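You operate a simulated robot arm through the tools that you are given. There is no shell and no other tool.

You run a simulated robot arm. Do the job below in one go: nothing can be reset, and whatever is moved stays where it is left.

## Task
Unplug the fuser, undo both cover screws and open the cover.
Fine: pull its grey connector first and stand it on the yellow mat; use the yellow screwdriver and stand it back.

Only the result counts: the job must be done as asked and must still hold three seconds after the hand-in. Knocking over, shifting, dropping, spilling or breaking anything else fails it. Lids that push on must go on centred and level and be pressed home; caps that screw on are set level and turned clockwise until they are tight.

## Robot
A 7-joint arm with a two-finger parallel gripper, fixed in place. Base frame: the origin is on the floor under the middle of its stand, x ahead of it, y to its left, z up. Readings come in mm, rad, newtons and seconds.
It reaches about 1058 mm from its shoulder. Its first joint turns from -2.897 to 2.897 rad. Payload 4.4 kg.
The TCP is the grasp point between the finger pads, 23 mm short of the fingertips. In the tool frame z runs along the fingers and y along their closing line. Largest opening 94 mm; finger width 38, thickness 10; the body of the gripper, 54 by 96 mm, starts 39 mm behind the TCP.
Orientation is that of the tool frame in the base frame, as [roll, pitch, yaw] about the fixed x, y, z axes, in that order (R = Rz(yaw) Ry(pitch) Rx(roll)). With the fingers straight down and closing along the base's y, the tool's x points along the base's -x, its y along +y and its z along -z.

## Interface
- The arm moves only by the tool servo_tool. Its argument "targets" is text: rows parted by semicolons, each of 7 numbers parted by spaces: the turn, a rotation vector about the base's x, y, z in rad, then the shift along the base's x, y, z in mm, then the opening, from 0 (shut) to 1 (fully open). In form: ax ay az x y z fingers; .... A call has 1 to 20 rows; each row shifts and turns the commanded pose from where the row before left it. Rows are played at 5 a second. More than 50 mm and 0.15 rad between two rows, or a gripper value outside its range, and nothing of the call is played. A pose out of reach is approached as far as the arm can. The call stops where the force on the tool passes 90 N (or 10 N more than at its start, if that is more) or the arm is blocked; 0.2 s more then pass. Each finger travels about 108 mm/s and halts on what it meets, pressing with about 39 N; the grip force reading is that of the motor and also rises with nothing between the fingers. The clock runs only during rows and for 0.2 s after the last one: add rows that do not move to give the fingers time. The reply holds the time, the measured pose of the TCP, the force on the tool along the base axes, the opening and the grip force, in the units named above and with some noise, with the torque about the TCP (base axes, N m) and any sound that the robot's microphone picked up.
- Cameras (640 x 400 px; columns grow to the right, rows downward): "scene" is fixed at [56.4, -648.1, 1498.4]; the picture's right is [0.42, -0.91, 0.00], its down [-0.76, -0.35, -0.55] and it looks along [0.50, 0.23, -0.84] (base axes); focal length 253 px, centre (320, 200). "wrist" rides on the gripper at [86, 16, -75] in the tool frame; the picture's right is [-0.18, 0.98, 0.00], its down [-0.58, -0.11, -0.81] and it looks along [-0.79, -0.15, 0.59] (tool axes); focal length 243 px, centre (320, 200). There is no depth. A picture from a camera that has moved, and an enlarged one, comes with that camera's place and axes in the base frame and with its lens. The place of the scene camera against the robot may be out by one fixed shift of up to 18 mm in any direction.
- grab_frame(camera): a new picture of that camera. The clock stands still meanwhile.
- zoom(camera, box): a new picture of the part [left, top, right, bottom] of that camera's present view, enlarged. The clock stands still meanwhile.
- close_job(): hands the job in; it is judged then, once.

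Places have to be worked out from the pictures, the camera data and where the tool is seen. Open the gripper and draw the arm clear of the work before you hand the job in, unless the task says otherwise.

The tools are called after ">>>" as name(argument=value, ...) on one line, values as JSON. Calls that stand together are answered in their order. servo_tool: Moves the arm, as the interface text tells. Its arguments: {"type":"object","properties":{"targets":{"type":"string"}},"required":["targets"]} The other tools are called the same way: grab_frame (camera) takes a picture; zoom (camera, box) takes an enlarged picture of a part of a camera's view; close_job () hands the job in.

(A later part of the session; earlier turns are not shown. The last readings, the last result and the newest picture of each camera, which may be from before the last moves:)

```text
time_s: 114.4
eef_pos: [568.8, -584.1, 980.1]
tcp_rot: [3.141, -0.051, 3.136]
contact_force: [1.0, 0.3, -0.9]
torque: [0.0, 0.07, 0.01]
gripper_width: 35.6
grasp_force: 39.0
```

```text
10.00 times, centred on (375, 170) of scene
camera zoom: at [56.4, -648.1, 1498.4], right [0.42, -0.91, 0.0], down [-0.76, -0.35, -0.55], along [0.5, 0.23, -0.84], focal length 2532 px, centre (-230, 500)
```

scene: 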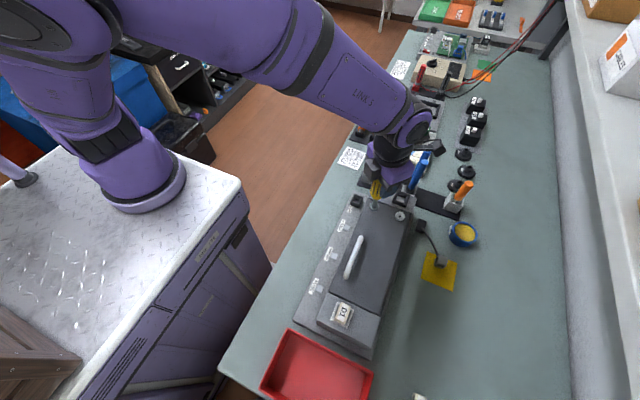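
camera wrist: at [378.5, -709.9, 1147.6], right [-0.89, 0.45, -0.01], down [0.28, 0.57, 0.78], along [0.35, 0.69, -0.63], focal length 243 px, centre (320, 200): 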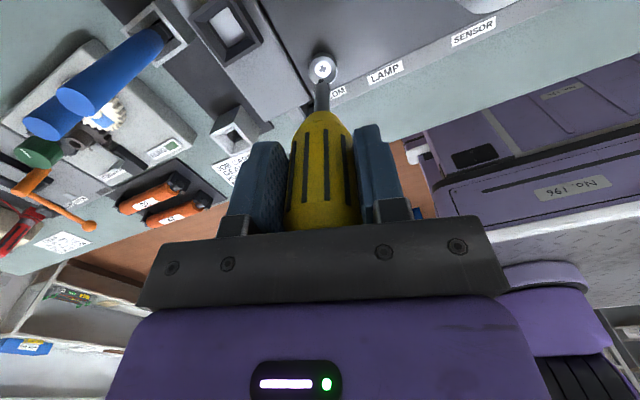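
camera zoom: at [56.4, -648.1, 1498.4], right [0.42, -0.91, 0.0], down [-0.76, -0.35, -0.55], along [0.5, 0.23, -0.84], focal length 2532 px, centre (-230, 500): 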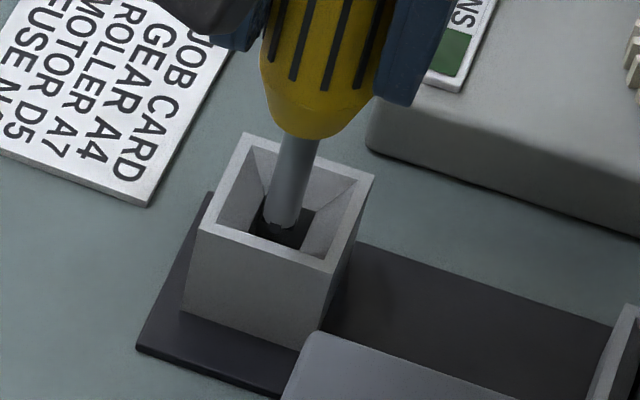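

The shaft is entering the funnel's hole with no contact force. I'll continue down in smaller steps.

>>> servo_tool(targets="0 0 0 0 0 -6 0.2; 0 0 0 0 0 -5 0.2; 0 0 0 0 0 -4 0.2; 0 0 0 0 0 -4 0.2; 0 0 0 0 0 0 0.2")

>>> zoom(camera="scene", box=[350, 150, 400, 190])

```text
time_s: 115.6
eef_pos: [569.7, -583.9, 961.1]
tcp_rot: [-3.14, -0.051, 3.138]
contact_force: [0.2, 0.2, -1.3]
torque: [0.02, -0.01, 0.03]
gripper_width: 35.8
grasp_force: 39.3
```

```text
10.00 times, centred on (375, 170) of scene
camera zoom: at [56.4, -648.1, 1498.4], right [0.42, -0.91, 0.0], down [-0.76, -0.35, -0.55], along [0.5, 0.23, -0.84], focal length 2532 px, centre (-230, 500)
```

zoom: 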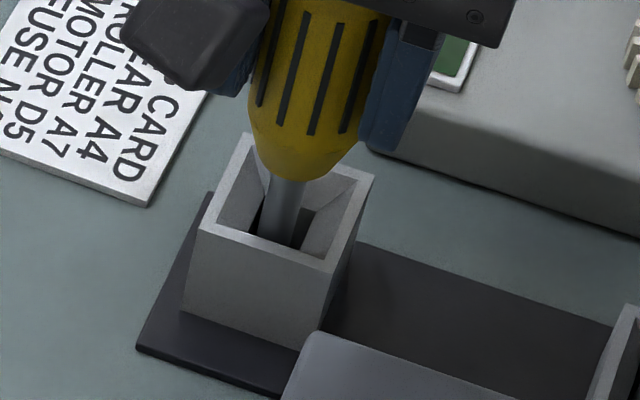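

Still no contact. Continuing down in 3 mm steps toward the seat.

>>> servo_tool(targets="0 0 0 0 0 -3 0.2; 0 0 0 0 0 -3 0.2; 0 0 0 0 0 -3 0.2; 0 0 0 0 0 0 0.2")

```text
time_s: 116.6
eef_pos: [569.3, -584.1, 950.8]
tcp_rot: [3.141, -0.051, 3.139]
contact_force: [0.0, 0.6, -1.4]
torque: [-0.03, -0.02, 0.01]
gripper_width: 35.6
grasp_force: 39.1
```

Still free at z≈951. A few more small steps down to find the seat.

>>> servo_tool(targets="0 0 0 0 0 -1.5 0.2; 0 0 0 0 0 -1.5 0.2; 0 0 0 0 0 -1 0.2; 0 0 0 0 0 0 0.2")

>>> zoom(camera="scene", box=[350, 150, 400, 190])

>>> zoom(camera="wrist", box=[240, 40, 400, 160])

```text
time_s: 117.6
eef_pos: [569.7, -585.2, 947.3]
tcp_rot: [-3.14, -0.051, 3.139]
contact_force: [0.0, 0.3, -1.6]
torque: [0.01, 0.04, 0.01]
gripper_width: 35.7
grasp_force: 38.7
```

```text
10.00 times, centred on (375, 170) of scene
camera zoom: at [56.4, -648.1, 1498.4], right [0.42, -0.91, 0.0], down [-0.76, -0.35, -0.55], along [0.5, 0.23, -0.84], focal length 2532 px, centre (-230, 500)
```

zoom: 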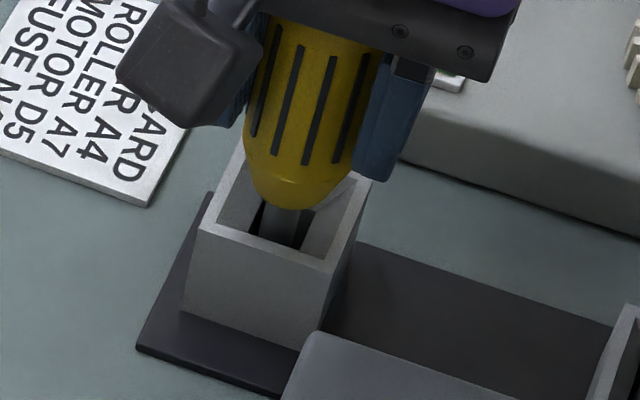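

```text
3.33 times, centred on (320, 100) of wrist
camera zoom: at [486.9, -565.6, 1025.7], right [0.19, 0.98, -0.01], down [0.62, -0.11, 0.78], along [0.76, -0.15, -0.63], focal length 809 px, centre (320, 533)
```

zoom: 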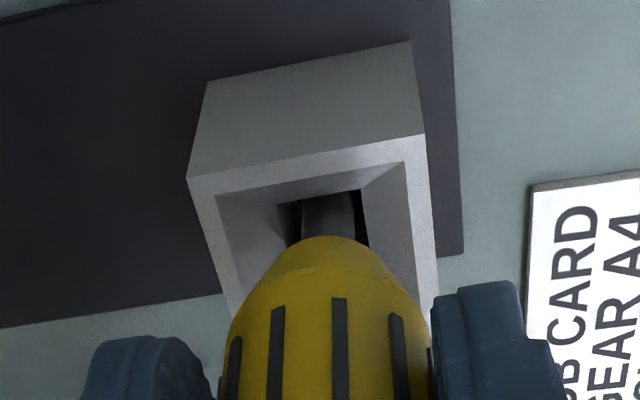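

No contact yet; the handle is just entering the funnel mouth. I'll go down 1 mm at a time.

>>> servo_tool(targets="0 0 0 0 0 -1 0.2; 0 0 0 0 0 -1 0.2; 0 0 0 0 0 -1 0.2; 0 0 0 0 0 0 0.2")

```text
time_s: 118.6
eef_pos: [569.4, -583.6, 946.5]
tcp_rot: [-3.138, -0.048, 3.138]
contact_force: [-1.3, 1.5, 33.1]
torque: [0.23, -0.06, 0.0]
gripper_width: 35.7
grasp_force: 39.5
```

Seated firmly (33 N). I'll relax the downward push and open the fingers slowly.

>>> servo_tool(targets="0 0 0 0 0 1 0.2; 0 0 0 0 0 0.8 0.2; 0 0 0 0 0 0 0.36; 0 0 0 0 0 0 0.42; 0 0 0 0 0 0 0.5; 0 0 0 0 0 0 0.65; 0 0 0 0 0 0 0.8; 0 0 0 0 0 0 0.8")

>>> zoom(camera="wrist", box=[200, 40, 440, 240])

>>> zoom(camera="scene", box=[340, 140, 420, 200])

```text
time_s: 120.4
eef_pos: [569.4, -583.7, 945.9]
tcp_rot: [-3.141, -0.05, 3.136]
contact_force: [-0.3, -0.8, 0.6]
torque: [-0.02, 0.0, 0.02]
gripper_width: 75.0
grasp_force: 0.1
```

```text
2.00 times, centred on (320, 140) of wrist
camera zoom: at [487.1, -565.2, 1024.5], right [0.19, 0.98, -0.01], down [0.62, -0.11, 0.78], along [0.76, -0.15, -0.63], focal length 485 px, centre (320, 320)
```

zoom: 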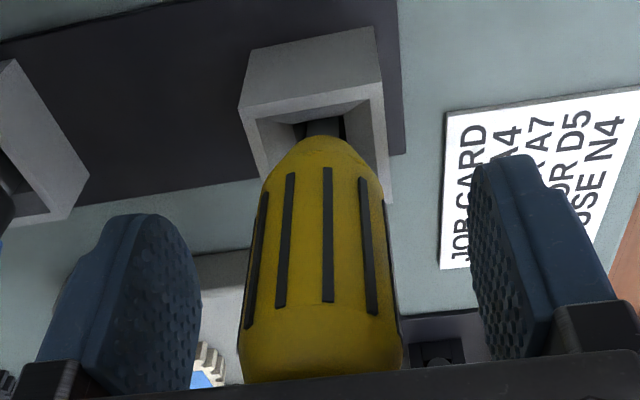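

```text
6.67 times, centred on (380, 170) of scene
camera zoom: at [56.4, -648.1, 1498.4], right [0.42, -0.91, 0.0], down [-0.76, -0.35, -0.55], along [0.5, 0.23, -0.84], focal length 1688 px, centre (-80, 400)
```

zoom: 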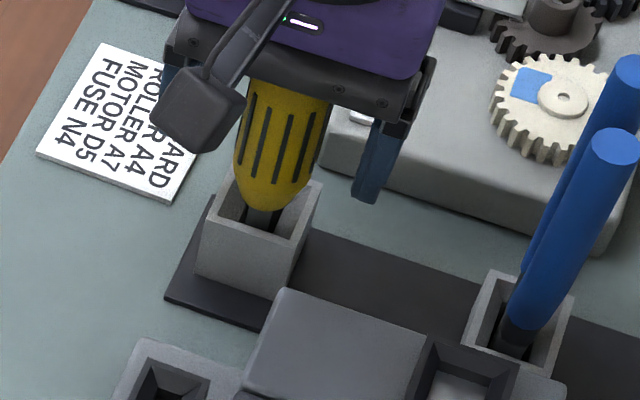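

The driver stands in its holder with the fingers clear. I'll withdraw straight up, and level the tool.

>>> servo_tool(targets="0 0 0 0 0 15 0.8; 0 0 0 0 0 30 0.8; 0 0 0 0 0 35 0.8; 0 0 0 0 0 40 0.8; 0 -0.05 0 0 0 30 0.8; 0 0 0 0 0 0 0.8")

>>> zoom(camera="wrist", box=[240, 0, 400, 150])

>>> zoom(camera="scene", box=[340, 130, 440, 220])

```text
time_s: 121.8
eef_pos: [570.3, -583.3, 1096.7]
tcp_rot: [-3.141, -0.001, 3.138]
contact_force: [0.1, -0.1, 0.0]
torque: [0.02, 0.0, -0.02]
gripper_width: 75.0
grasp_force: 0.1
```

```text
2.67 times, centred on (320, 75) of wrist
camera zoom: at [483.3, -565.2, 1170.5], right [0.19, 0.98, 0.0], down [0.58, -0.11, 0.81], along [0.79, -0.15, -0.59], focal length 647 px, centre (320, 533)
```

zoom: 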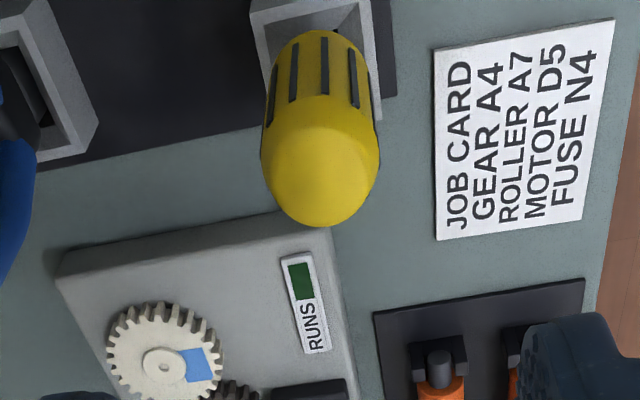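

```text
4.44 times, centred on (390, 175) of scene
camera zoom: at [56.4, -648.1, 1498.4], right [0.42, -0.91, 0.0], down [-0.76, -0.35, -0.55], along [0.5, 0.23, -0.84], focal length 1125 px, centre (9, 311)
```

zoom: 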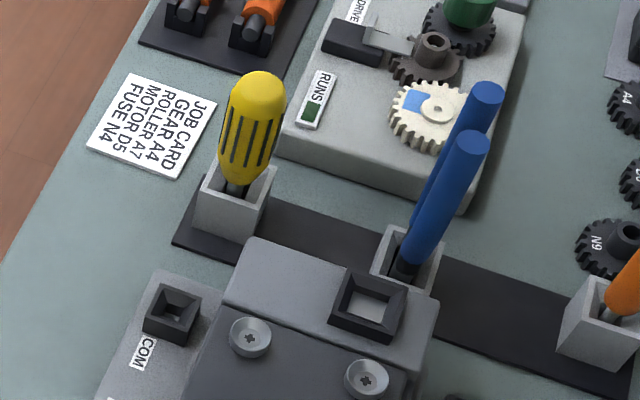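

The yellow screwdriver is back as it was. Next, the cover: I'll move back to get a close view of the handle.

>>> servo_tool(targets="0 0 0 -40 -6 -4 0.8; 0 0 0 -40 -6 -4 0.8; 0 0 0 -40 -6 -4 0.8; 0 0 0 -40 -6 -4 0.8; 0 0 0 -40 -6 -4 0.8; 0 0 0 -40 -6 -4 0.8; 0 0 0 -40 -6 -4 0.8; 0 0 0 -40 -6 -4 0.8; 0 0 0 0 0 0 0.8")

>>> grab_frame(camera="wrist")

>>> zoom(camera="wrist", box=[240, 20, 400, 160])

>>> zoom(camera="scene", box=[310, 200, 420, 350])

```text
time_s: 123.8
eef_pos: [248.2, -632.5, 1065.3]
tcp_rot: [-3.139, 0.0, 3.139]
contact_force: [-0.3, -0.4, 0.7]
torque: [-0.03, -0.02, 0.02]
gripper_width: 75.3
grasp_force: 0.0
```

```text
taken
camera wrist: at [161.8, -613.7, 1138.9], right [0.19, 0.98, 0.0], down [0.58, -0.11, 0.81], along [0.79, -0.15, -0.59], focal length 243 px, centre (320, 200)
```

wrist: 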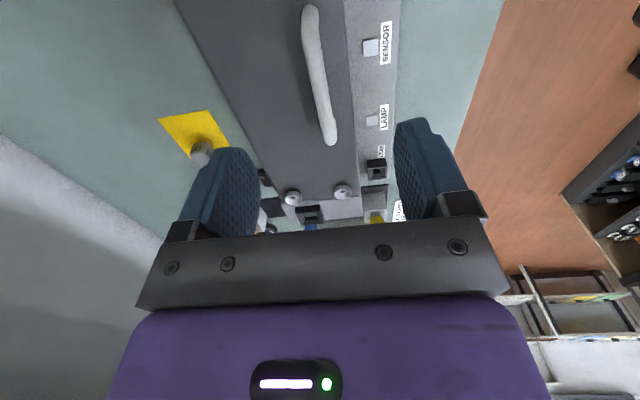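

```text
2.86 times, centred on (320, 90) of wrist
camera zoom: at [161.8, -613.7, 1138.9], right [0.19, 0.98, 0.0], down [0.58, -0.11, 0.81], along [0.79, -0.15, -0.59], focal length 693 px, centre (320, 514)
```

zoom: 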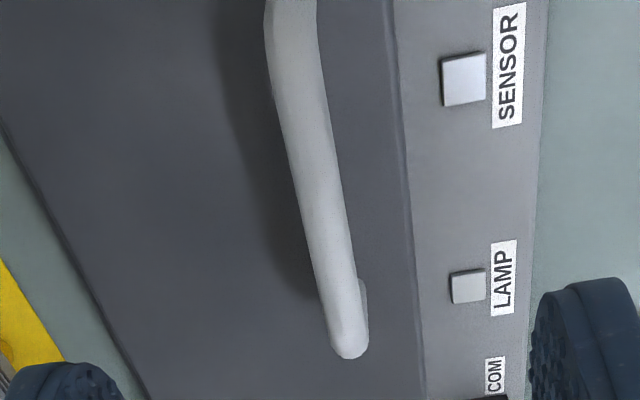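

```text
2.67 times, centred on (365, 275) of scene
camera zoom: at [56.4, -648.1, 1498.4], right [0.42, -0.91, 0.0], down [-0.76, -0.35, -0.55], along [0.5, 0.23, -0.84], focal length 675 px, centre (200, 0)
```

zoom: 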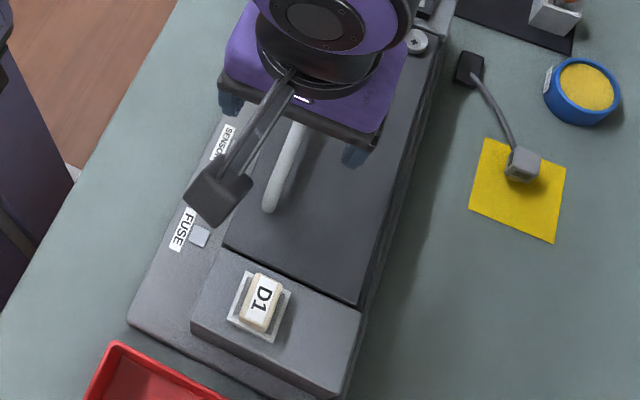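

The handle is a round bar along x at y≈-634 (command frame), spanning x≈222–318. I'll centre over it and lower the open gripper to just above the bar.

>>> servo_tool(targets="0 0 0 10 -1 -20 0.6; 0 0 0 10 -1.1 -20 0.6; 0 0 0 0 0 -20 0.6; 0 0 0 0 0 -15 0.6; 0 0 0 0 0 0 0.6")

>>> grab_frame(camera="wrist")

>>> zoom(camera="wrist", box=[220, 60, 440, 230])

>>> zoom(camera="scene", box=[310, 200, 420, 300])

```text
time_s: 125.0
eef_pos: [270.2, -634.6, 989.0]
tcp_rot: [-3.142, 0.002, 3.139]
contact_force: [0.6, -0.7, -0.3]
torque: [0.01, 0.04, -0.01]
gripper_width: 56.5
grasp_force: 0.1
```

```text
taken
camera wrist: at [182.5, -615.7, 1063.2], right [0.19, 0.98, 0.0], down [0.58, -0.11, 0.81], along [0.79, -0.15, -0.59], focal length 243 px, centre (320, 200)
```

wrist: 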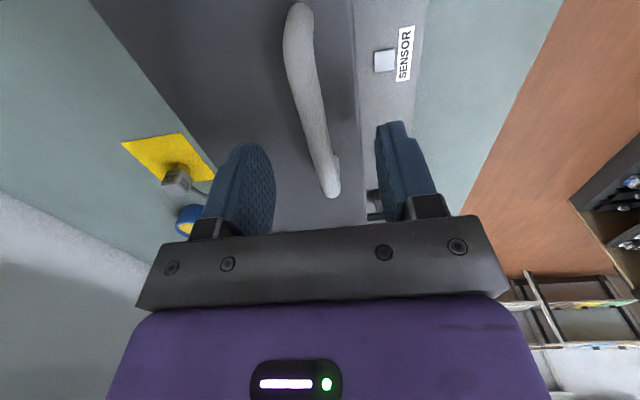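

```text
2.35 times, centred on (330, 145) of wrist
camera zoom: at [182.5, -615.7, 1063.2], right [0.19, 0.98, 0.0], down [0.58, -0.11, 0.81], along [0.79, -0.15, -0.59], focal length 571 px, centre (296, 329)
```

zoom: 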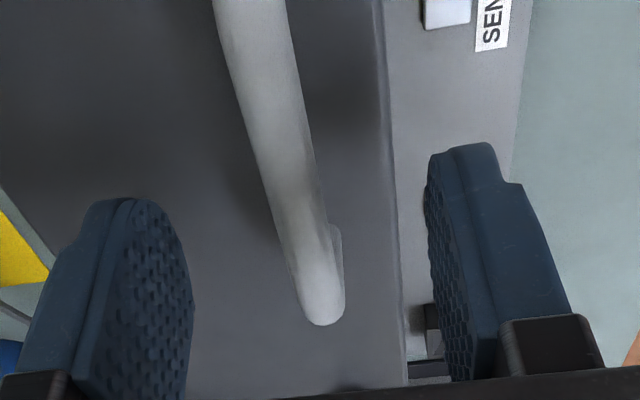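

```text
4.00 times, centred on (365, 250) of scene
camera zoom: at [56.4, -648.1, 1498.4], right [0.42, -0.91, 0.0], down [-0.76, -0.35, -0.55], along [0.5, 0.23, -0.84], focal length 1013 px, centre (140, 0)
```

zoom: 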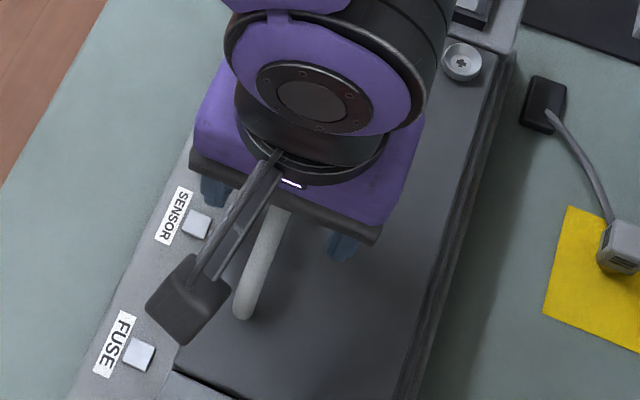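

The bar is about 13 mm thick with its centre near z≈958, and about 1 mm to -y of the TCP. I'll lower 20 mm so the fingertips reach about 11 mm past the bar, then close on it.

>>> servo_tool(targets="0 0 0 0 -0.9 -10 0.6; 0 0 0 0 0 -10 0.6; 0 0 0 0 0 0 0.4; 0 0 0 0 0 0 0.25; 0 0 0 0 0 0 0.1; 0 0 0 0 0 0 0.05; 0 0 0 0 0 0 0.05")

>>> zoom(camera="wrist", box=[220, 60, 440, 230])

```text
time_s: 126.6
eef_pos: [267.7, -634.3, 969.8]
tcp_rot: [3.14, 0.001, 3.137]
contact_force: [-0.3, 14.2, 4.5]
torque: [0.14, 0.08, 0.64]
gripper_width: 11.9
grasp_force: 44.6
```

```text
2.35 times, centred on (330, 145) of wrist
camera zoom: at [183.0, -615.5, 1043.5], right [0.19, 0.98, 0.0], down [0.58, -0.11, 0.81], along [0.79, -0.15, -0.59], focal length 571 px, centre (296, 329)
```

zoom: 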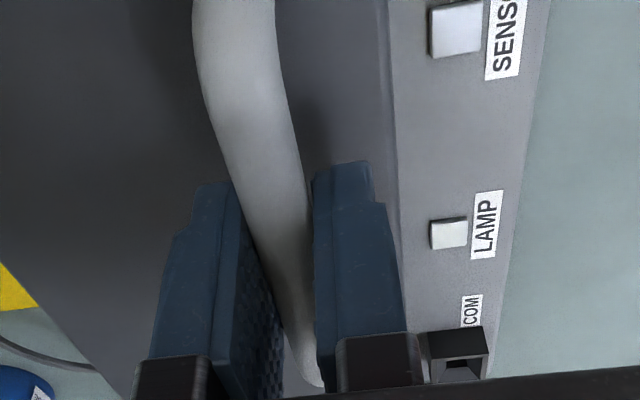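

The bar is gripped (11.9 mm) but there is a 14 N side load and some yaw torque. I'll relieve it by shifting +1.5 mm in y and watch the torque.

>>> servo_tool(targets="0 0 0 0 0.8 0 0.05; 0 0 0 0 0.7 0 0.05; 0 0 0 0 0 0 0.05")

```text
time_s: 127.4
eef_pos: [270.2, -634.0, 968.9]
tcp_rot: [-3.139, 0.0, 3.136]
contact_force: [-3.2, 3.5, 2.1]
torque: [-0.09, 0.08, 0.72]
gripper_width: 11.5
grasp_force: 45.1
```

The side load is nearly gone, but the yaw torque remains, so I'll rotate the tool slightly (+0.02 rad about z).

>>> servo_tool(targets="0 0 0.02 0 0.3 0 0.05; 0 0 0 0 0 0 0.05")

```text
time_s: 128.0
eef_pos: [268.2, -633.5, 969.7]
tcp_rot: [-3.14, -0.001, -3.127]
contact_force: [-1.1, -3.8, -0.5]
torque: [-0.04, -0.42, -1.79]
gripper_width: 11.7
grasp_force: 44.9
```

That overshot; interpolating, zero torque is about 0.014 rad back.

>>> servo_tool(targets="0 0 -0.014 0 -0.2 0 0.05; 0 0 0 0 0 0 0.05")

```text
time_s: 128.6
eef_pos: [268.6, -634.1, 969.9]
tcp_rot: [3.141, -0.001, -3.139]
contact_force: [-2.1, -6.0, 2.3]
torque: [-0.06, 0.61, -0.21]
gripper_width: 11.6
grasp_force: 45.0
```

Loads are now small. I'll begin opening: swing the handle about the -y hinge (≈y -725, z 928), rotating the tool with the lid, first 0.1 rad.

>>> servo_tool(targets="0 0 0 0 -0.4 0 0.05; 0.05 0 0 0 -2.16 4.52 0.05; 0.05 0 0 0 -2.39 4.4 0.05; 0 0 0 0 0 0 0.05")

>>> zoom(camera="scene", box=[310, 190, 430, 340])

```text
time_s: 129.6
eef_pos: [269.2, -637.1, 977.5]
tcp_rot: [3.039, -0.001, -3.14]
contact_force: [-2.9, -1.2, -3.7]
torque: [0.16, -0.01, -0.29]
gripper_width: 11.6
grasp_force: 44.4
```

```text
2.67 times, centred on (370, 265) of scene
camera zoom: at [56.4, -648.1, 1498.4], right [0.42, -0.91, 0.0], down [-0.76, -0.35, -0.55], along [0.5, 0.23, -0.84], focal length 675 px, centre (187, 27)
```

zoom: 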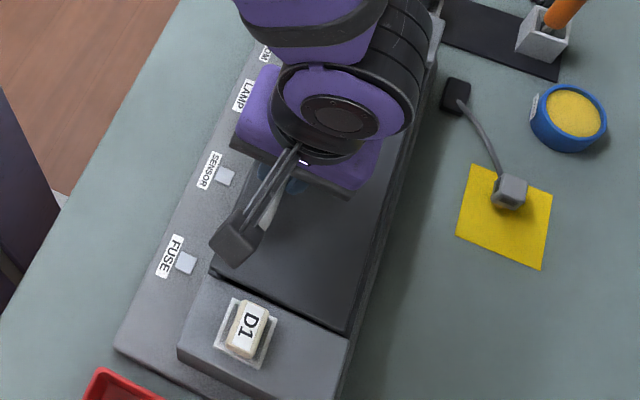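

The lid is lifting and loads are light (about 4 N). I'll continue to about 0.4 rad.

>>> servo_tool(targets="0.1 0 0 0 -5.42 8.42 0.05; 0.1 0 0 0 -6.23 7.84 0.05; 0.1 0 0 0 -6.99 7.17 0.05; 0 0 0 0 0 0 0.05")

>>> grab_frame(camera="scene")

>>> grab_frame(camera="wrist")

```text
time_s: 130.6
eef_pos: [268.8, -655.4, 1001.6]
tcp_rot: [2.739, 0.002, -3.141]
contact_force: [-2.5, 12.0, 9.3]
torque: [0.04, 0.45, -0.19]
gripper_width: 11.5
grasp_force: 45.4
```

```text
taken
```

scene: 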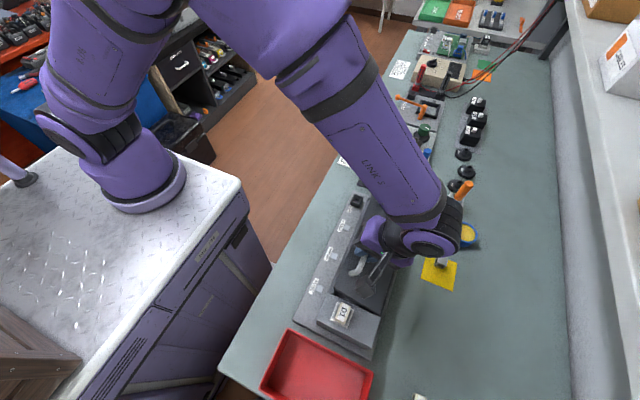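

```text
taken
camera wrist: at [182.9, -668.4, 1076.5], right [0.18, 0.91, 0.38], down [0.58, -0.41, 0.7], along [0.79, 0.1, -0.6], focal length 243 px, centre (320, 200)
```

wrist: 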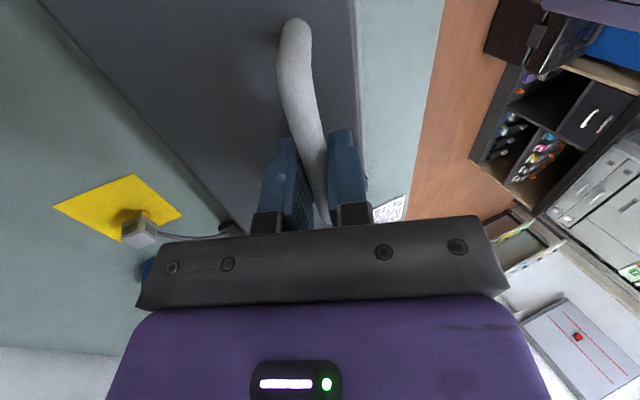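

Analysing the 15 N outward load, the hinge is actually at about y=-727, z=932 (the lid's top edge). I'll correct the arc and continue to 0.7 rad.

>>> servo_tool(targets="0.1 0 0 0 -5.86 7.79 0.05; 0.1 0 0 0 -8 6.04 0.05; 0.1 0 0 0 -8.58 5.22 0.05; 0 0 0 0 0 0 0.05")

>>> grab_frame(camera="scene")

>>> grab_frame(camera="wrist")

```text
time_s: 131.6
eef_pos: [268.4, -681.0, 1020.8]
tcp_rot: [2.44, 0.0, -3.139]
contact_force: [-1.6, -8.7, -12.5]
torque: [-0.17, -0.32, -0.42]
gripper_width: 11.4
grasp_force: 44.9
```

```text
taken
```

scene: 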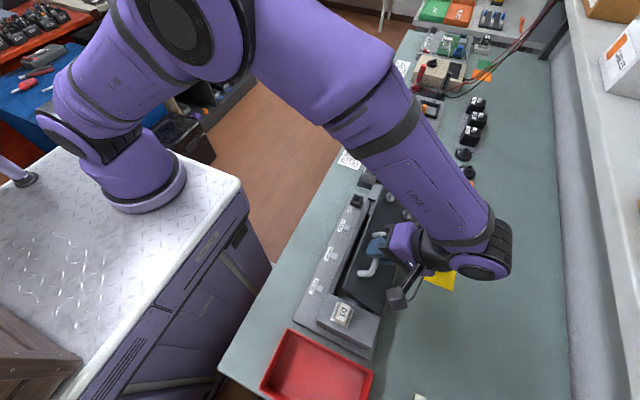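

```text
taken
camera wrist: at [183.0, -713.8, 1086.8], right [0.18, 0.75, 0.63], down [0.58, -0.6, 0.55], along [0.79, 0.27, -0.55], focal length 243 px, centre (320, 200)
```

wrist: 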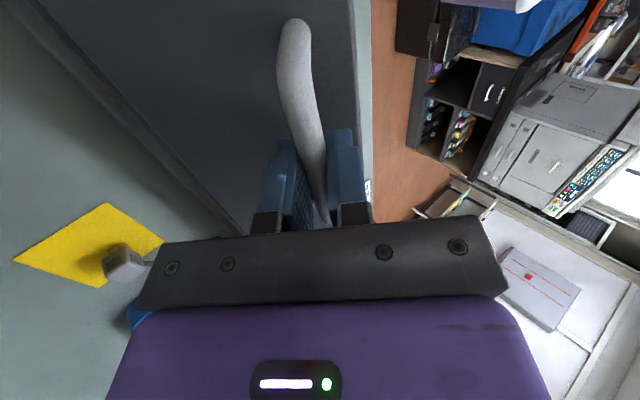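

Now it is about 15 N inward, so the true hinge lies between the two estimates. I'll trim inward about 1 mm and continue to 1.0 rad.

>>> servo_tool(targets="0.1 0 0 0 -9.9 3.2 0.05; 0.1 0 0 0 -9.5 3.2 0.05; 0.1 0 0 0 -9.75 2.25 0.05; 0 0 0 0 0 0 0.05")

>>> grab_frame(camera="scene")

>>> grab_frame(camera="wrist")

```text
time_s: 132.6
eef_pos: [269.4, -708.7, 1030.8]
tcp_rot: [2.142, 0.001, -3.14]
contact_force: [-4.6, 2.1, 3.6]
torque: [0.0, 0.55, 0.4]
gripper_width: 11.6
grasp_force: 45.0
```

```text
taken
```

scene: 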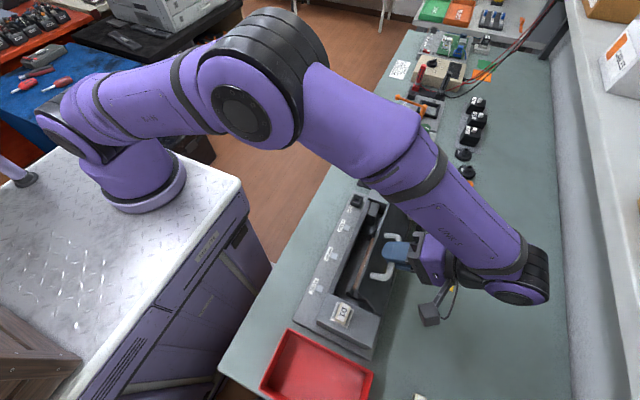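

```text
taken
camera wrist: at [183.0, -760.9, 1083.3], right [0.18, 0.53, 0.83], down [0.58, -0.74, 0.34], along [0.79, 0.42, -0.44], focal length 243 px, centre (320, 200)
```

wrist: 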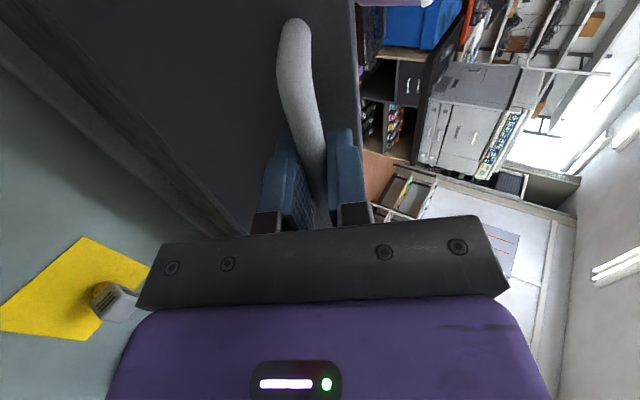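

The lid is swinging well at 57° with low loads. I'll continue to 1.3 rad.

>>> servo_tool(targets="0.1 0 0 0 -9.94 1.5 0.05; 0.1 0 0 0 -10.03 0.5 0.05; 0.1 0 0 0 -10.02 -0.5 0.05; 0 0 0 0 0 0 0.05")

>>> grab_frame(camera="scene")

>>> grab_frame(camera="wrist")

```text
time_s: 133.6
eef_pos: [269.4, -713.4, 1030.7]
tcp_rot: [2.093, 0.003, 3.141]
contact_force: [-6.0, 1.4, 9.3]
torque: [-0.04, 0.2, -0.21]
gripper_width: 11.7
grasp_force: 45.2
out of reach, approached as far as the arm can: row 1, 2, 3
```

```text
taken
```

scene: 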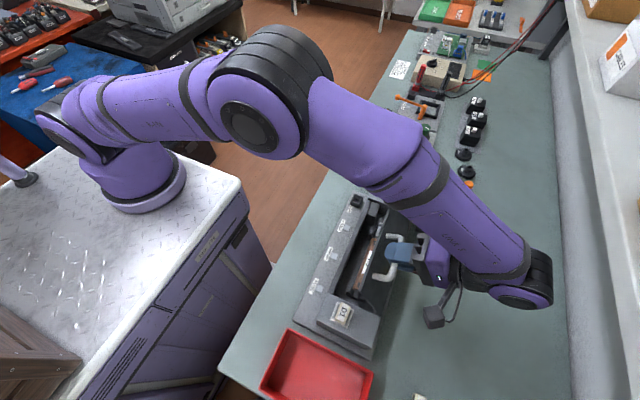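

```text
taken
camera wrist: at [182.9, -768.2, 1081.3], right [0.18, 0.49, 0.85], down [0.58, -0.75, 0.31], along [0.79, 0.44, -0.42], focal length 243 px, centre (320, 200)
```

wrist: 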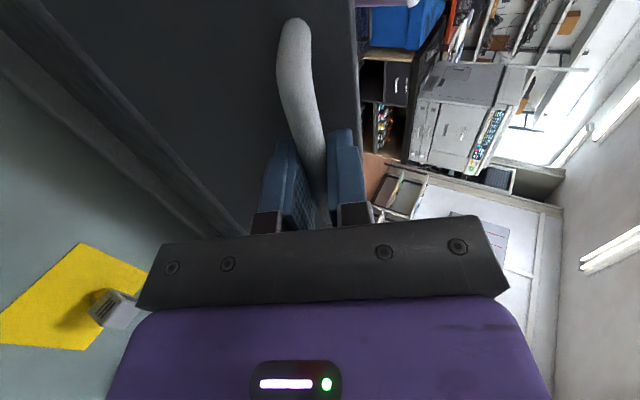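

The arm's tilt limit is about 1.05 rad here. The bar is round, so I can let it pivot in the grip; first I'll test how the commanded pose was left, with a small tilt back.

>>> servo_tool(targets="-0.05 0 0 0 0 0 0.05; 0 0 0 0 0 0 0.05")

```text
time_s: 134.2
eef_pos: [270.2, -713.6, 1030.5]
tcp_rot: [2.141, 0.001, -3.139]
contact_force: [-5.7, 4.6, 12.4]
torque: [0.13, 0.61, 0.03]
gripper_width: 11.4
grasp_force: 44.8
```

The command was clamped, so it is now at tilt 1.0 rad with the lid at about 60°. I'll hold the tilt and carry the bar further along its arc, letting it pivot in the pads.

>>> servo_tool(targets="0 0 0 0 -8.4 3.2 0.05; 0 0 0 0 -10.1 0.9 0.05; 0 0 0 0 0 0 0.05")

>>> zoom(camera="scene", box=[310, 180, 480, 340])

>>> grab_frame(camera="wrist")

```text
time_s: 135.0
eef_pos: [270.1, -733.2, 1032.6]
tcp_rot: [2.141, 0.003, -3.141]
contact_force: [-7.3, 2.2, -13.0]
torque: [0.1, 0.84, -0.14]
gripper_width: 11.4
grasp_force: 45.0
```

```text
2.50 times, centred on (395, 260) of scene
camera zoom: at [56.4, -648.1, 1498.4], right [0.42, -0.91, 0.0], down [-0.76, -0.35, -0.55], along [0.5, 0.23, -0.84], focal length 633 px, centre (132, 50)
```

zoom: 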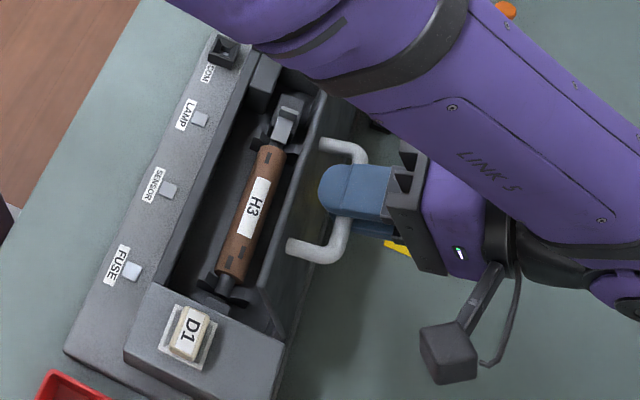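

```text
taken
camera wrist: at [183.1, -784.1, 1086.0], right [0.18, 0.53, 0.83], down [0.58, -0.74, 0.34], along [0.79, 0.42, -0.44], focal length 243 px, centre (320, 200)
```

wrist: 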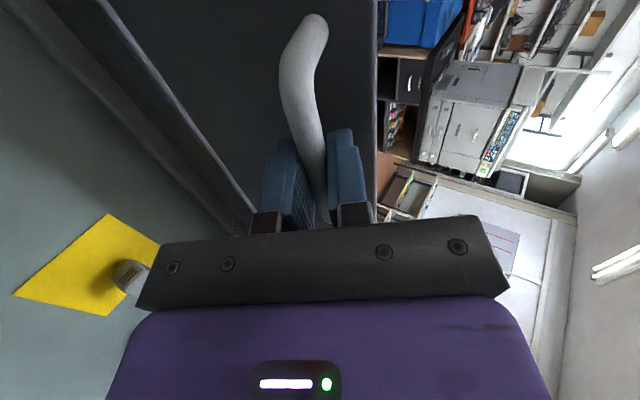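

The lid is at about 72° and pivoting nicely. I'll continue along the arc with a slight downward trim.

>>> servo_tool(targets="0 0 0 -0.6 -10.2 -1.2 0.05; 0 0 0 0 -10.1 -1.4 0.05; 0 0 0 0 0 0 0.05")

>>> zoom(camera="scene", box=[310, 180, 480, 340])

```text
time_s: 135.8
eef_pos: [270.4, -732.4, 1033.4]
tcp_rot: [2.141, 0.004, 3.141]
contact_force: [-8.7, 1.6, -26.1]
torque: [-0.07, 0.68, -0.44]
gripper_width: 11.7
grasp_force: 45.2
out of reach, approached as far as the arm can: row 1, 2
```

```text
2.50 times, centred on (395, 260) of scene
camera zoom: at [56.4, -648.1, 1498.4], right [0.42, -0.91, 0.0], down [-0.76, -0.35, -0.55], along [0.5, 0.23, -0.84], focal length 633 px, centre (132, 50)
```

zoom: 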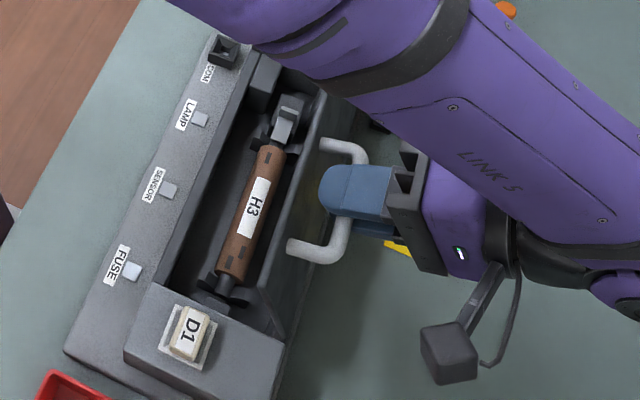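

The reach limit requires less tilt as I go out. I'll reduce the tilt by 0.1 rad per step while carrying the bar onward, trimming down to relieve the 26 N.

>>> servo_tool(targets="-0.1 0 0 0 0.7 -1 0.05; -0.1 0 0 0 -8 0.5 0.05; 0 0 0 0 0 0 0.05")

>>> zoom(camera="scene", box=[310, 180, 480, 340])

```text
time_s: 136.6
eef_pos: [269.3, -739.6, 1033.7]
tcp_rot: [2.344, 0.0, -3.14]
contact_force: [-5.2, 3.2, -12.6]
torque: [0.14, 1.88, -0.54]
gripper_width: 11.6
grasp_force: 45.3
```

```text
2.50 times, centred on (395, 260) of scene
camera zoom: at [56.4, -648.1, 1498.4], right [0.42, -0.91, 0.0], down [-0.76, -0.35, -0.55], along [0.5, 0.23, -0.84], focal length 633 px, centre (132, 50)
```

zoom: 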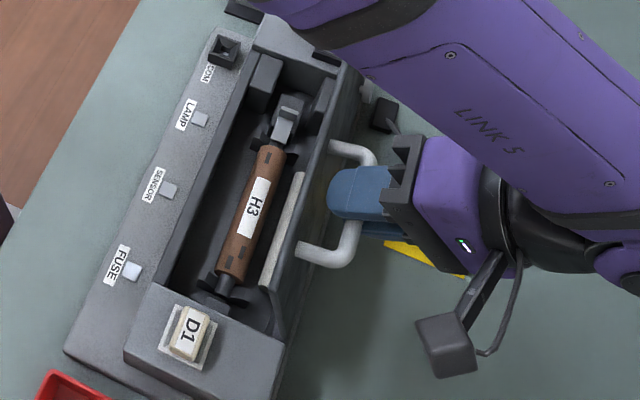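

The lid is nearly vertical. I'll continue two more steps past vertical with further tilt reduction.

>>> servo_tool(targets="-0.1 0 0 0 -9.5 -0.8 0.05; -0.1 0 0 0 -8.8 -1.5 0.05; 0 0 0 0 0 0 0.05")

>>> zoom(camera="scene", box=[310, 180, 480, 340])

>>> grab_frame(camera="wrist")

```text
time_s: 137.4
eef_pos: [270.2, -757.9, 1032.3]
tcp_rot: [2.546, 0.002, -3.14]
contact_force: [1.0, -2.5, 10.3]
torque: [0.06, 0.98, -1.39]
gripper_width: 11.8
grasp_force: 45.2
```

```text
2.50 times, centred on (395, 260) of scene
camera zoom: at [56.4, -648.1, 1498.4], right [0.42, -0.91, 0.0], down [-0.76, -0.35, -0.55], along [0.5, 0.23, -0.84], focal length 633 px, centre (132, 50)
```

zoom: 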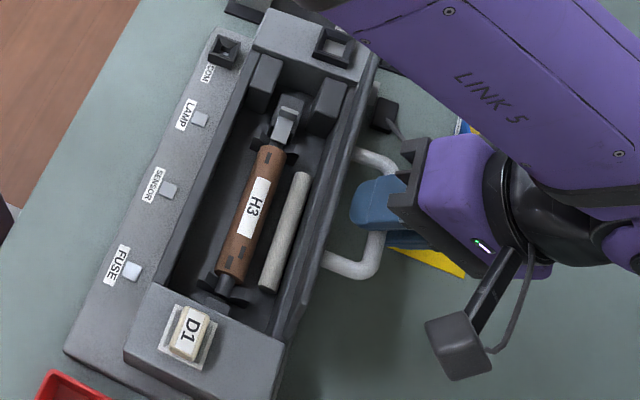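

```text
taken
camera wrist: at [183.5, -784.5, 1102.4], right [0.18, 0.81, 0.55], down [0.58, -0.54, 0.61], along [0.79, 0.21, -0.57], focal length 243 px, centre (320, 200)
```

wrist: 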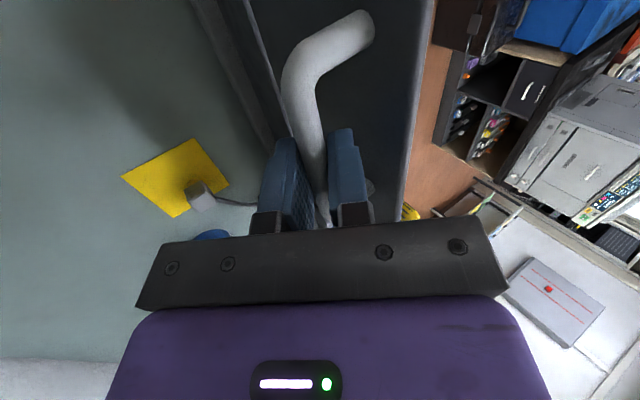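

The lid is at about 90°. I'll push on past vertical another ~12° while monitoring for its stop.

>>> servo_tool(targets="-0.1 0 0 0 -8.9 -1.4 0.05; 0 0 0 0 0 0 0.05")

>>> servo_tool(targets="-0.1 0 0 0 -7.9 -3.2 0.05; 0 0 0 0 0 0 0.05")

>>> zoom(camera="scene", box=[310, 180, 480, 340])

```text
time_s: 138.0
eef_pos: [270.3, -767.0, 1029.9]
tcp_rot: [2.643, 0.001, -3.139]
contact_force: [4.7, -1.8, 9.4]
torque: [0.16, 1.4, -1.18]
gripper_width: 11.8
grasp_force: 44.8
```

```text
time_s: 138.6
eef_pos: [270.2, -774.5, 1026.0]
tcp_rot: [2.741, -0.001, -3.139]
contact_force: [7.7, -2.2, 7.4]
torque: [0.13, 1.14, -1.36]
gripper_width: 11.8
grasp_force: 44.6
```

```text
2.50 times, centred on (395, 260) of scene
camera zoom: at [56.4, -648.1, 1498.4], right [0.42, -0.91, 0.0], down [-0.76, -0.35, -0.55], along [0.5, 0.23, -0.84], focal length 633 px, centre (132, 50)
```

zoom: 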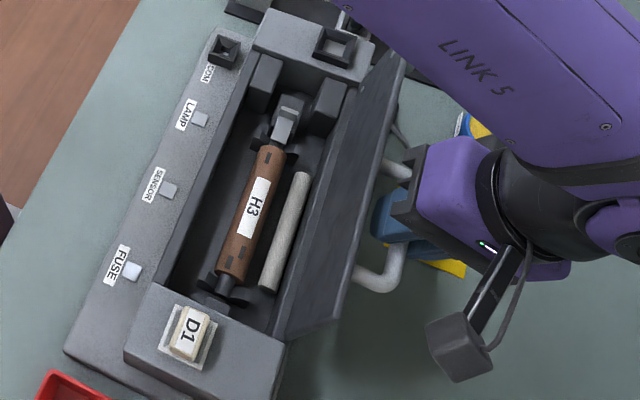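

The lid is at about 102° with no stop felt. I'll ease it a little further to find its stop.

>>> servo_tool(targets="-0.1 0 0 0 -7.5 -4.8 0.05; 0 0 0 0 0 0 0.05")

>>> zoom(camera="scene", box=[310, 180, 480, 340])

>>> grab_frame(camera="wrist")

```text
time_s: 139.2
eef_pos: [268.3, -782.1, 1022.1]
tcp_rot: [2.843, 0.0, -3.14]
contact_force: [7.9, -4.8, 8.5]
torque: [0.06, 1.03, -1.48]
gripper_width: 12.2
grasp_force: 45.2
```

```text
2.50 times, centred on (395, 260) of scene
camera zoom: at [56.4, -648.1, 1498.4], right [0.42, -0.91, 0.0], down [-0.76, -0.35, -0.55], along [0.5, 0.23, -0.84], focal length 633 px, centre (132, 50)
```

zoom: 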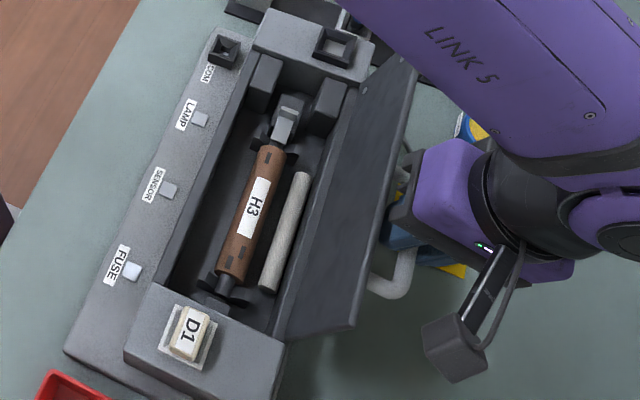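

```text
taken
camera wrist: at [183.2, -786.7, 1097.4], right [0.18, 0.94, 0.29], down [0.58, -0.34, 0.74], along [0.79, 0.03, -0.61], focal length 243 px, centre (320, 200)
```

wrist: 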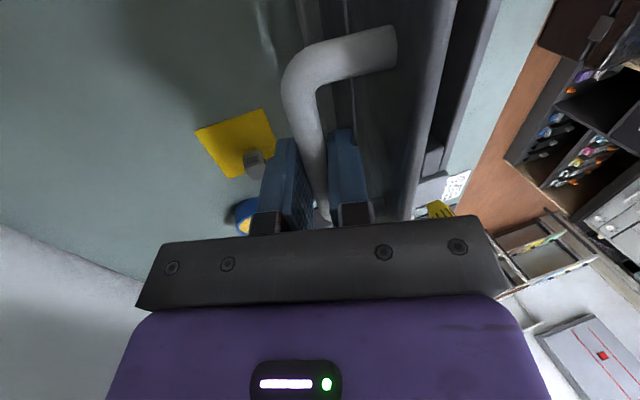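

Still moving freely at about 107°. One more step.

>>> servo_tool(targets="-0.1 0 0 0 -7.3 -5 0.05; 0 0 0 0 0 0 0.05")

>>> zoom(camera="scene", box=[310, 180, 480, 340])

```text
time_s: 139.8
eef_pos: [270.4, -786.5, 1017.3]
tcp_rot: [2.939, 0.0, -3.139]
contact_force: [5.5, 26.0, 17.4]
torque: [0.32, 1.04, -1.55]
gripper_width: 12.1
grasp_force: 44.6
```

```text
2.50 times, centred on (395, 260) of scene
camera zoom: at [56.4, -648.1, 1498.4], right [0.42, -0.91, 0.0], down [-0.76, -0.35, -0.55], along [0.5, 0.23, -0.84], focal length 633 px, centre (132, 50)
```

zoom: 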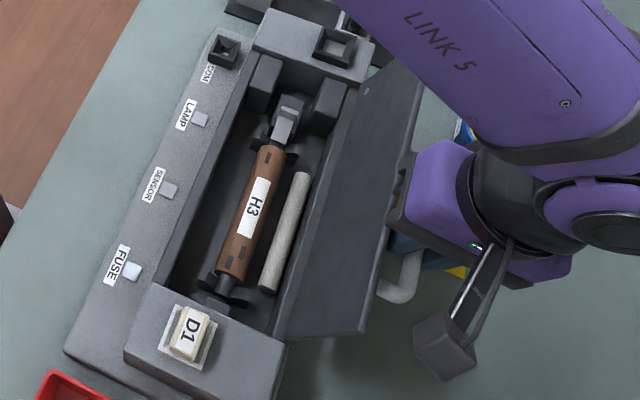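

The lid reached its stop (26 N) at about 110°. I'll relax the push, open the fingers modestly so the inner finger does not press the lid, and check.

>>> servo_tool(targets="0 0 0 -0.5 1.5 -1 0.05; 0 0 0 0 0 0 0.12; 0 0 0 0 0 0 0.18; 0 0 0 0 0 0 0.24; 0 0 0 0 0 0 0.24")

>>> grab_frame(camera="wrist")

>>> zoom(camera="scene", box=[310, 180, 480, 340])

```text
time_s: 141.0
eef_pos: [269.1, -787.3, 1015.0]
tcp_rot: [2.942, -0.001, -3.14]
contact_force: [0.6, -0.3, -0.7]
torque: [0.0, 0.02, 0.02]
gripper_width: 22.7
grasp_force: 0.1
```

```text
taken
camera wrist: at [182.4, -784.7, 1091.6], right [0.18, 0.96, 0.2], down [0.58, -0.27, 0.77], along [0.79, -0.03, -0.61], focal length 243 px, centre (320, 200)
```

wrist: 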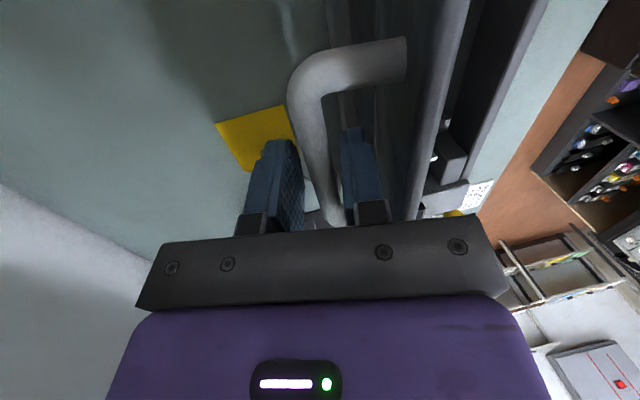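

```text
2.50 times, centred on (395, 260) of scene
camera zoom: at [56.4, -648.1, 1498.4], right [0.42, -0.91, 0.0], down [-0.76, -0.35, -0.55], along [0.5, 0.23, -0.84], focal length 633 px, centre (132, 50)
```

zoom: 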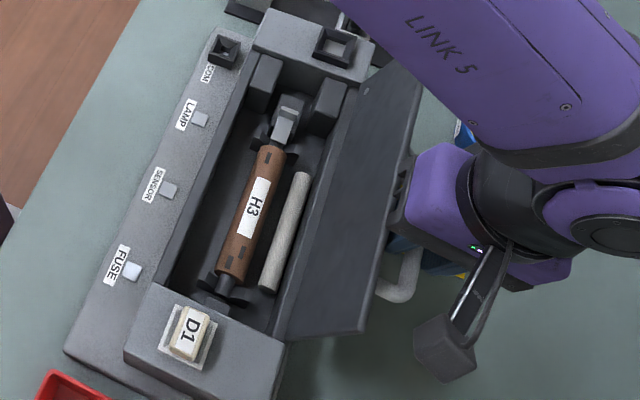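

The fingers are free with zero force and the lid holds. I'll zoom to check the gaps before withdrawing.

>>> zoom(camera="wrist", box=[220, 80, 480, 240])

```text
2.46 times, centred on (350, 160) of wrist
camera zoom: at [182.4, -784.7, 1091.6], right [0.18, 0.96, 0.2], down [0.58, -0.27, 0.77], along [0.79, -0.03, -0.61], focal length 597 px, centre (246, 298)
```

zoom: 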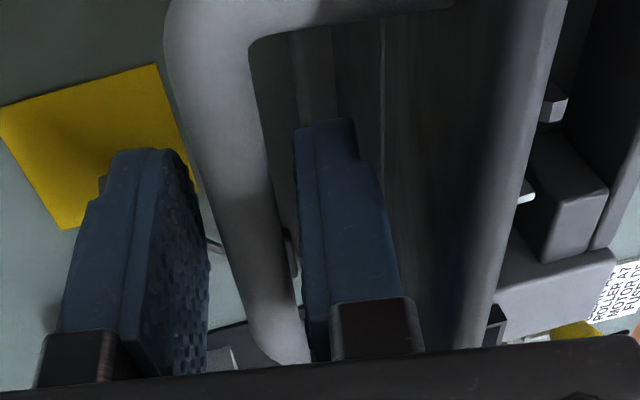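

The bar sits freely between the fingers and the inner finger clears the lid edge by about 6 mm. I'll withdraw along the tool's own axis.

>>> servo_tool(targets="0 0 0 0 -1 4.9 0.24; 0 0 0 0 -2 9.8 0.24; 0 0 0 0 -2 9.8 0.24; 0 0 0 0 -2 9.8 0.24; 0 0 0 0 -2 9.8 0.24; 0 0 0 0 -4 19.6 0.24; 0 0 0 0 0 0 0.24")

>>> grab_frame(camera="wrist")

>>> grab_frame(camera="scene")

```text
time_s: 142.6
eef_pos: [269.0, -802.3, 1079.7]
tcp_rot: [2.939, 0.001, -3.14]
contact_force: [0.4, -1.0, 0.6]
torque: [0.01, 0.02, 0.0]
gripper_width: 22.7
grasp_force: 0.2
```

```text
taken
camera wrist: at [182.2, -797.9, 1155.5], right [0.18, 0.96, 0.2], down [0.58, -0.27, 0.77], along [0.79, -0.03, -0.61], focal length 243 px, centre (320, 200)
```

wrist: 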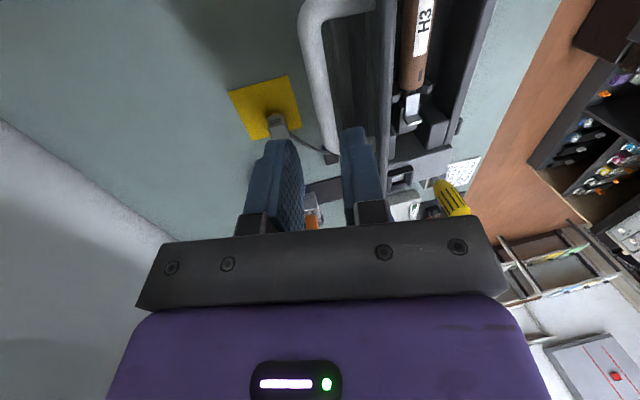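

```text
taken
```

scene: 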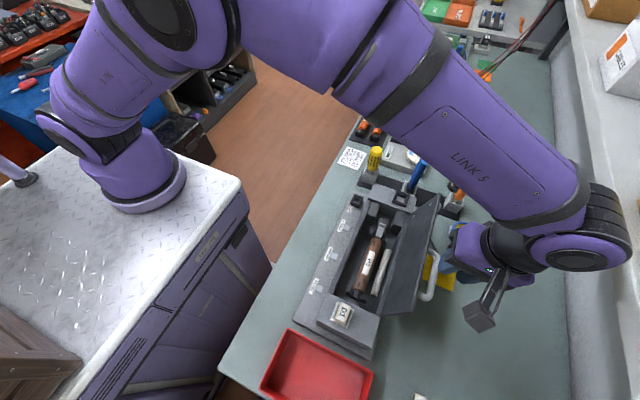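

The gripper is clear of the handle and lid. I'll rise well above the lid, open the gripper, level the tool and draw back toward the start pose.

>>> servo_tool(targets="0 0 0 0 -4 30 0.3; 0 0 0 0 -2 40 0.3; 0 0 0 0 0 45 0.5; -0.1 0 0 0 5 20 0.8; -0.1 0 0 0 15 10 1; 0 0 0 5 35 0 1; 0 0 0 5 40 0 1; 0 0 0 5 40 0 1; 0 0 0 5 40 0 1; 0 0 0 5 40 0 1; 0 0 0 5 40 0 1; 0 0 0 5 40 0 1; 0 0 0 5 40 0 1; 0 0 0 5 40 0 1; 0 0 0 0 0 0 1")

>>> grab_frame(camera="scene")

>>> grab_frame(camera="wrist")

```text
time_s: 145.8
eef_pos: [314.2, -431.3, 1225.4]
tcp_rot: [-3.141, 0.0, -3.141]
contact_force: [0.3, 1.0, -0.3]
torque: [0.03, 0.02, -0.02]
gripper_width: 93.7
grasp_force: 0.0
```

```text
taken
```

scene: 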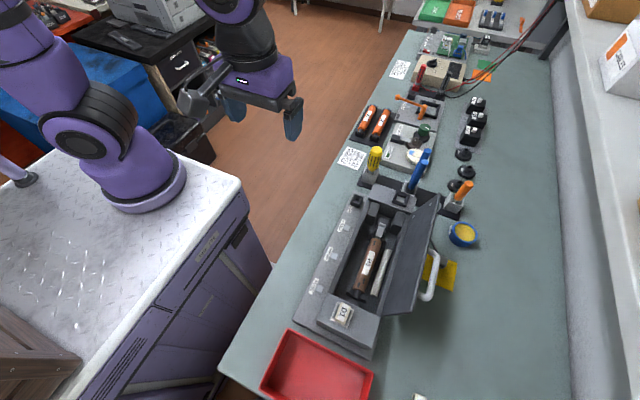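

```text
taken
camera wrist: at [227.6, -413.1, 1298.7], right [0.18, 0.98, 0.0], down [0.58, -0.11, 0.81], along [0.79, -0.15, -0.59], focal length 243 px, centre (320, 200)
```

wrist: 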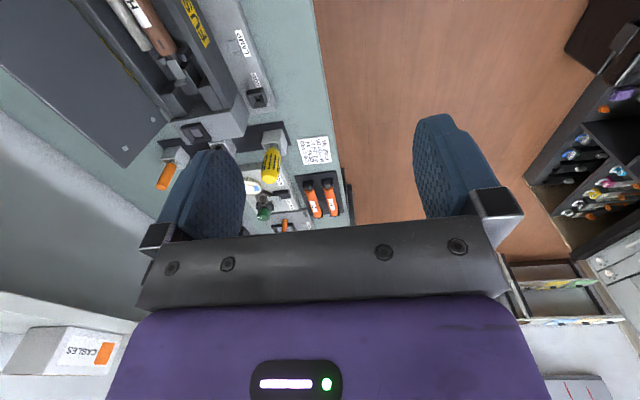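

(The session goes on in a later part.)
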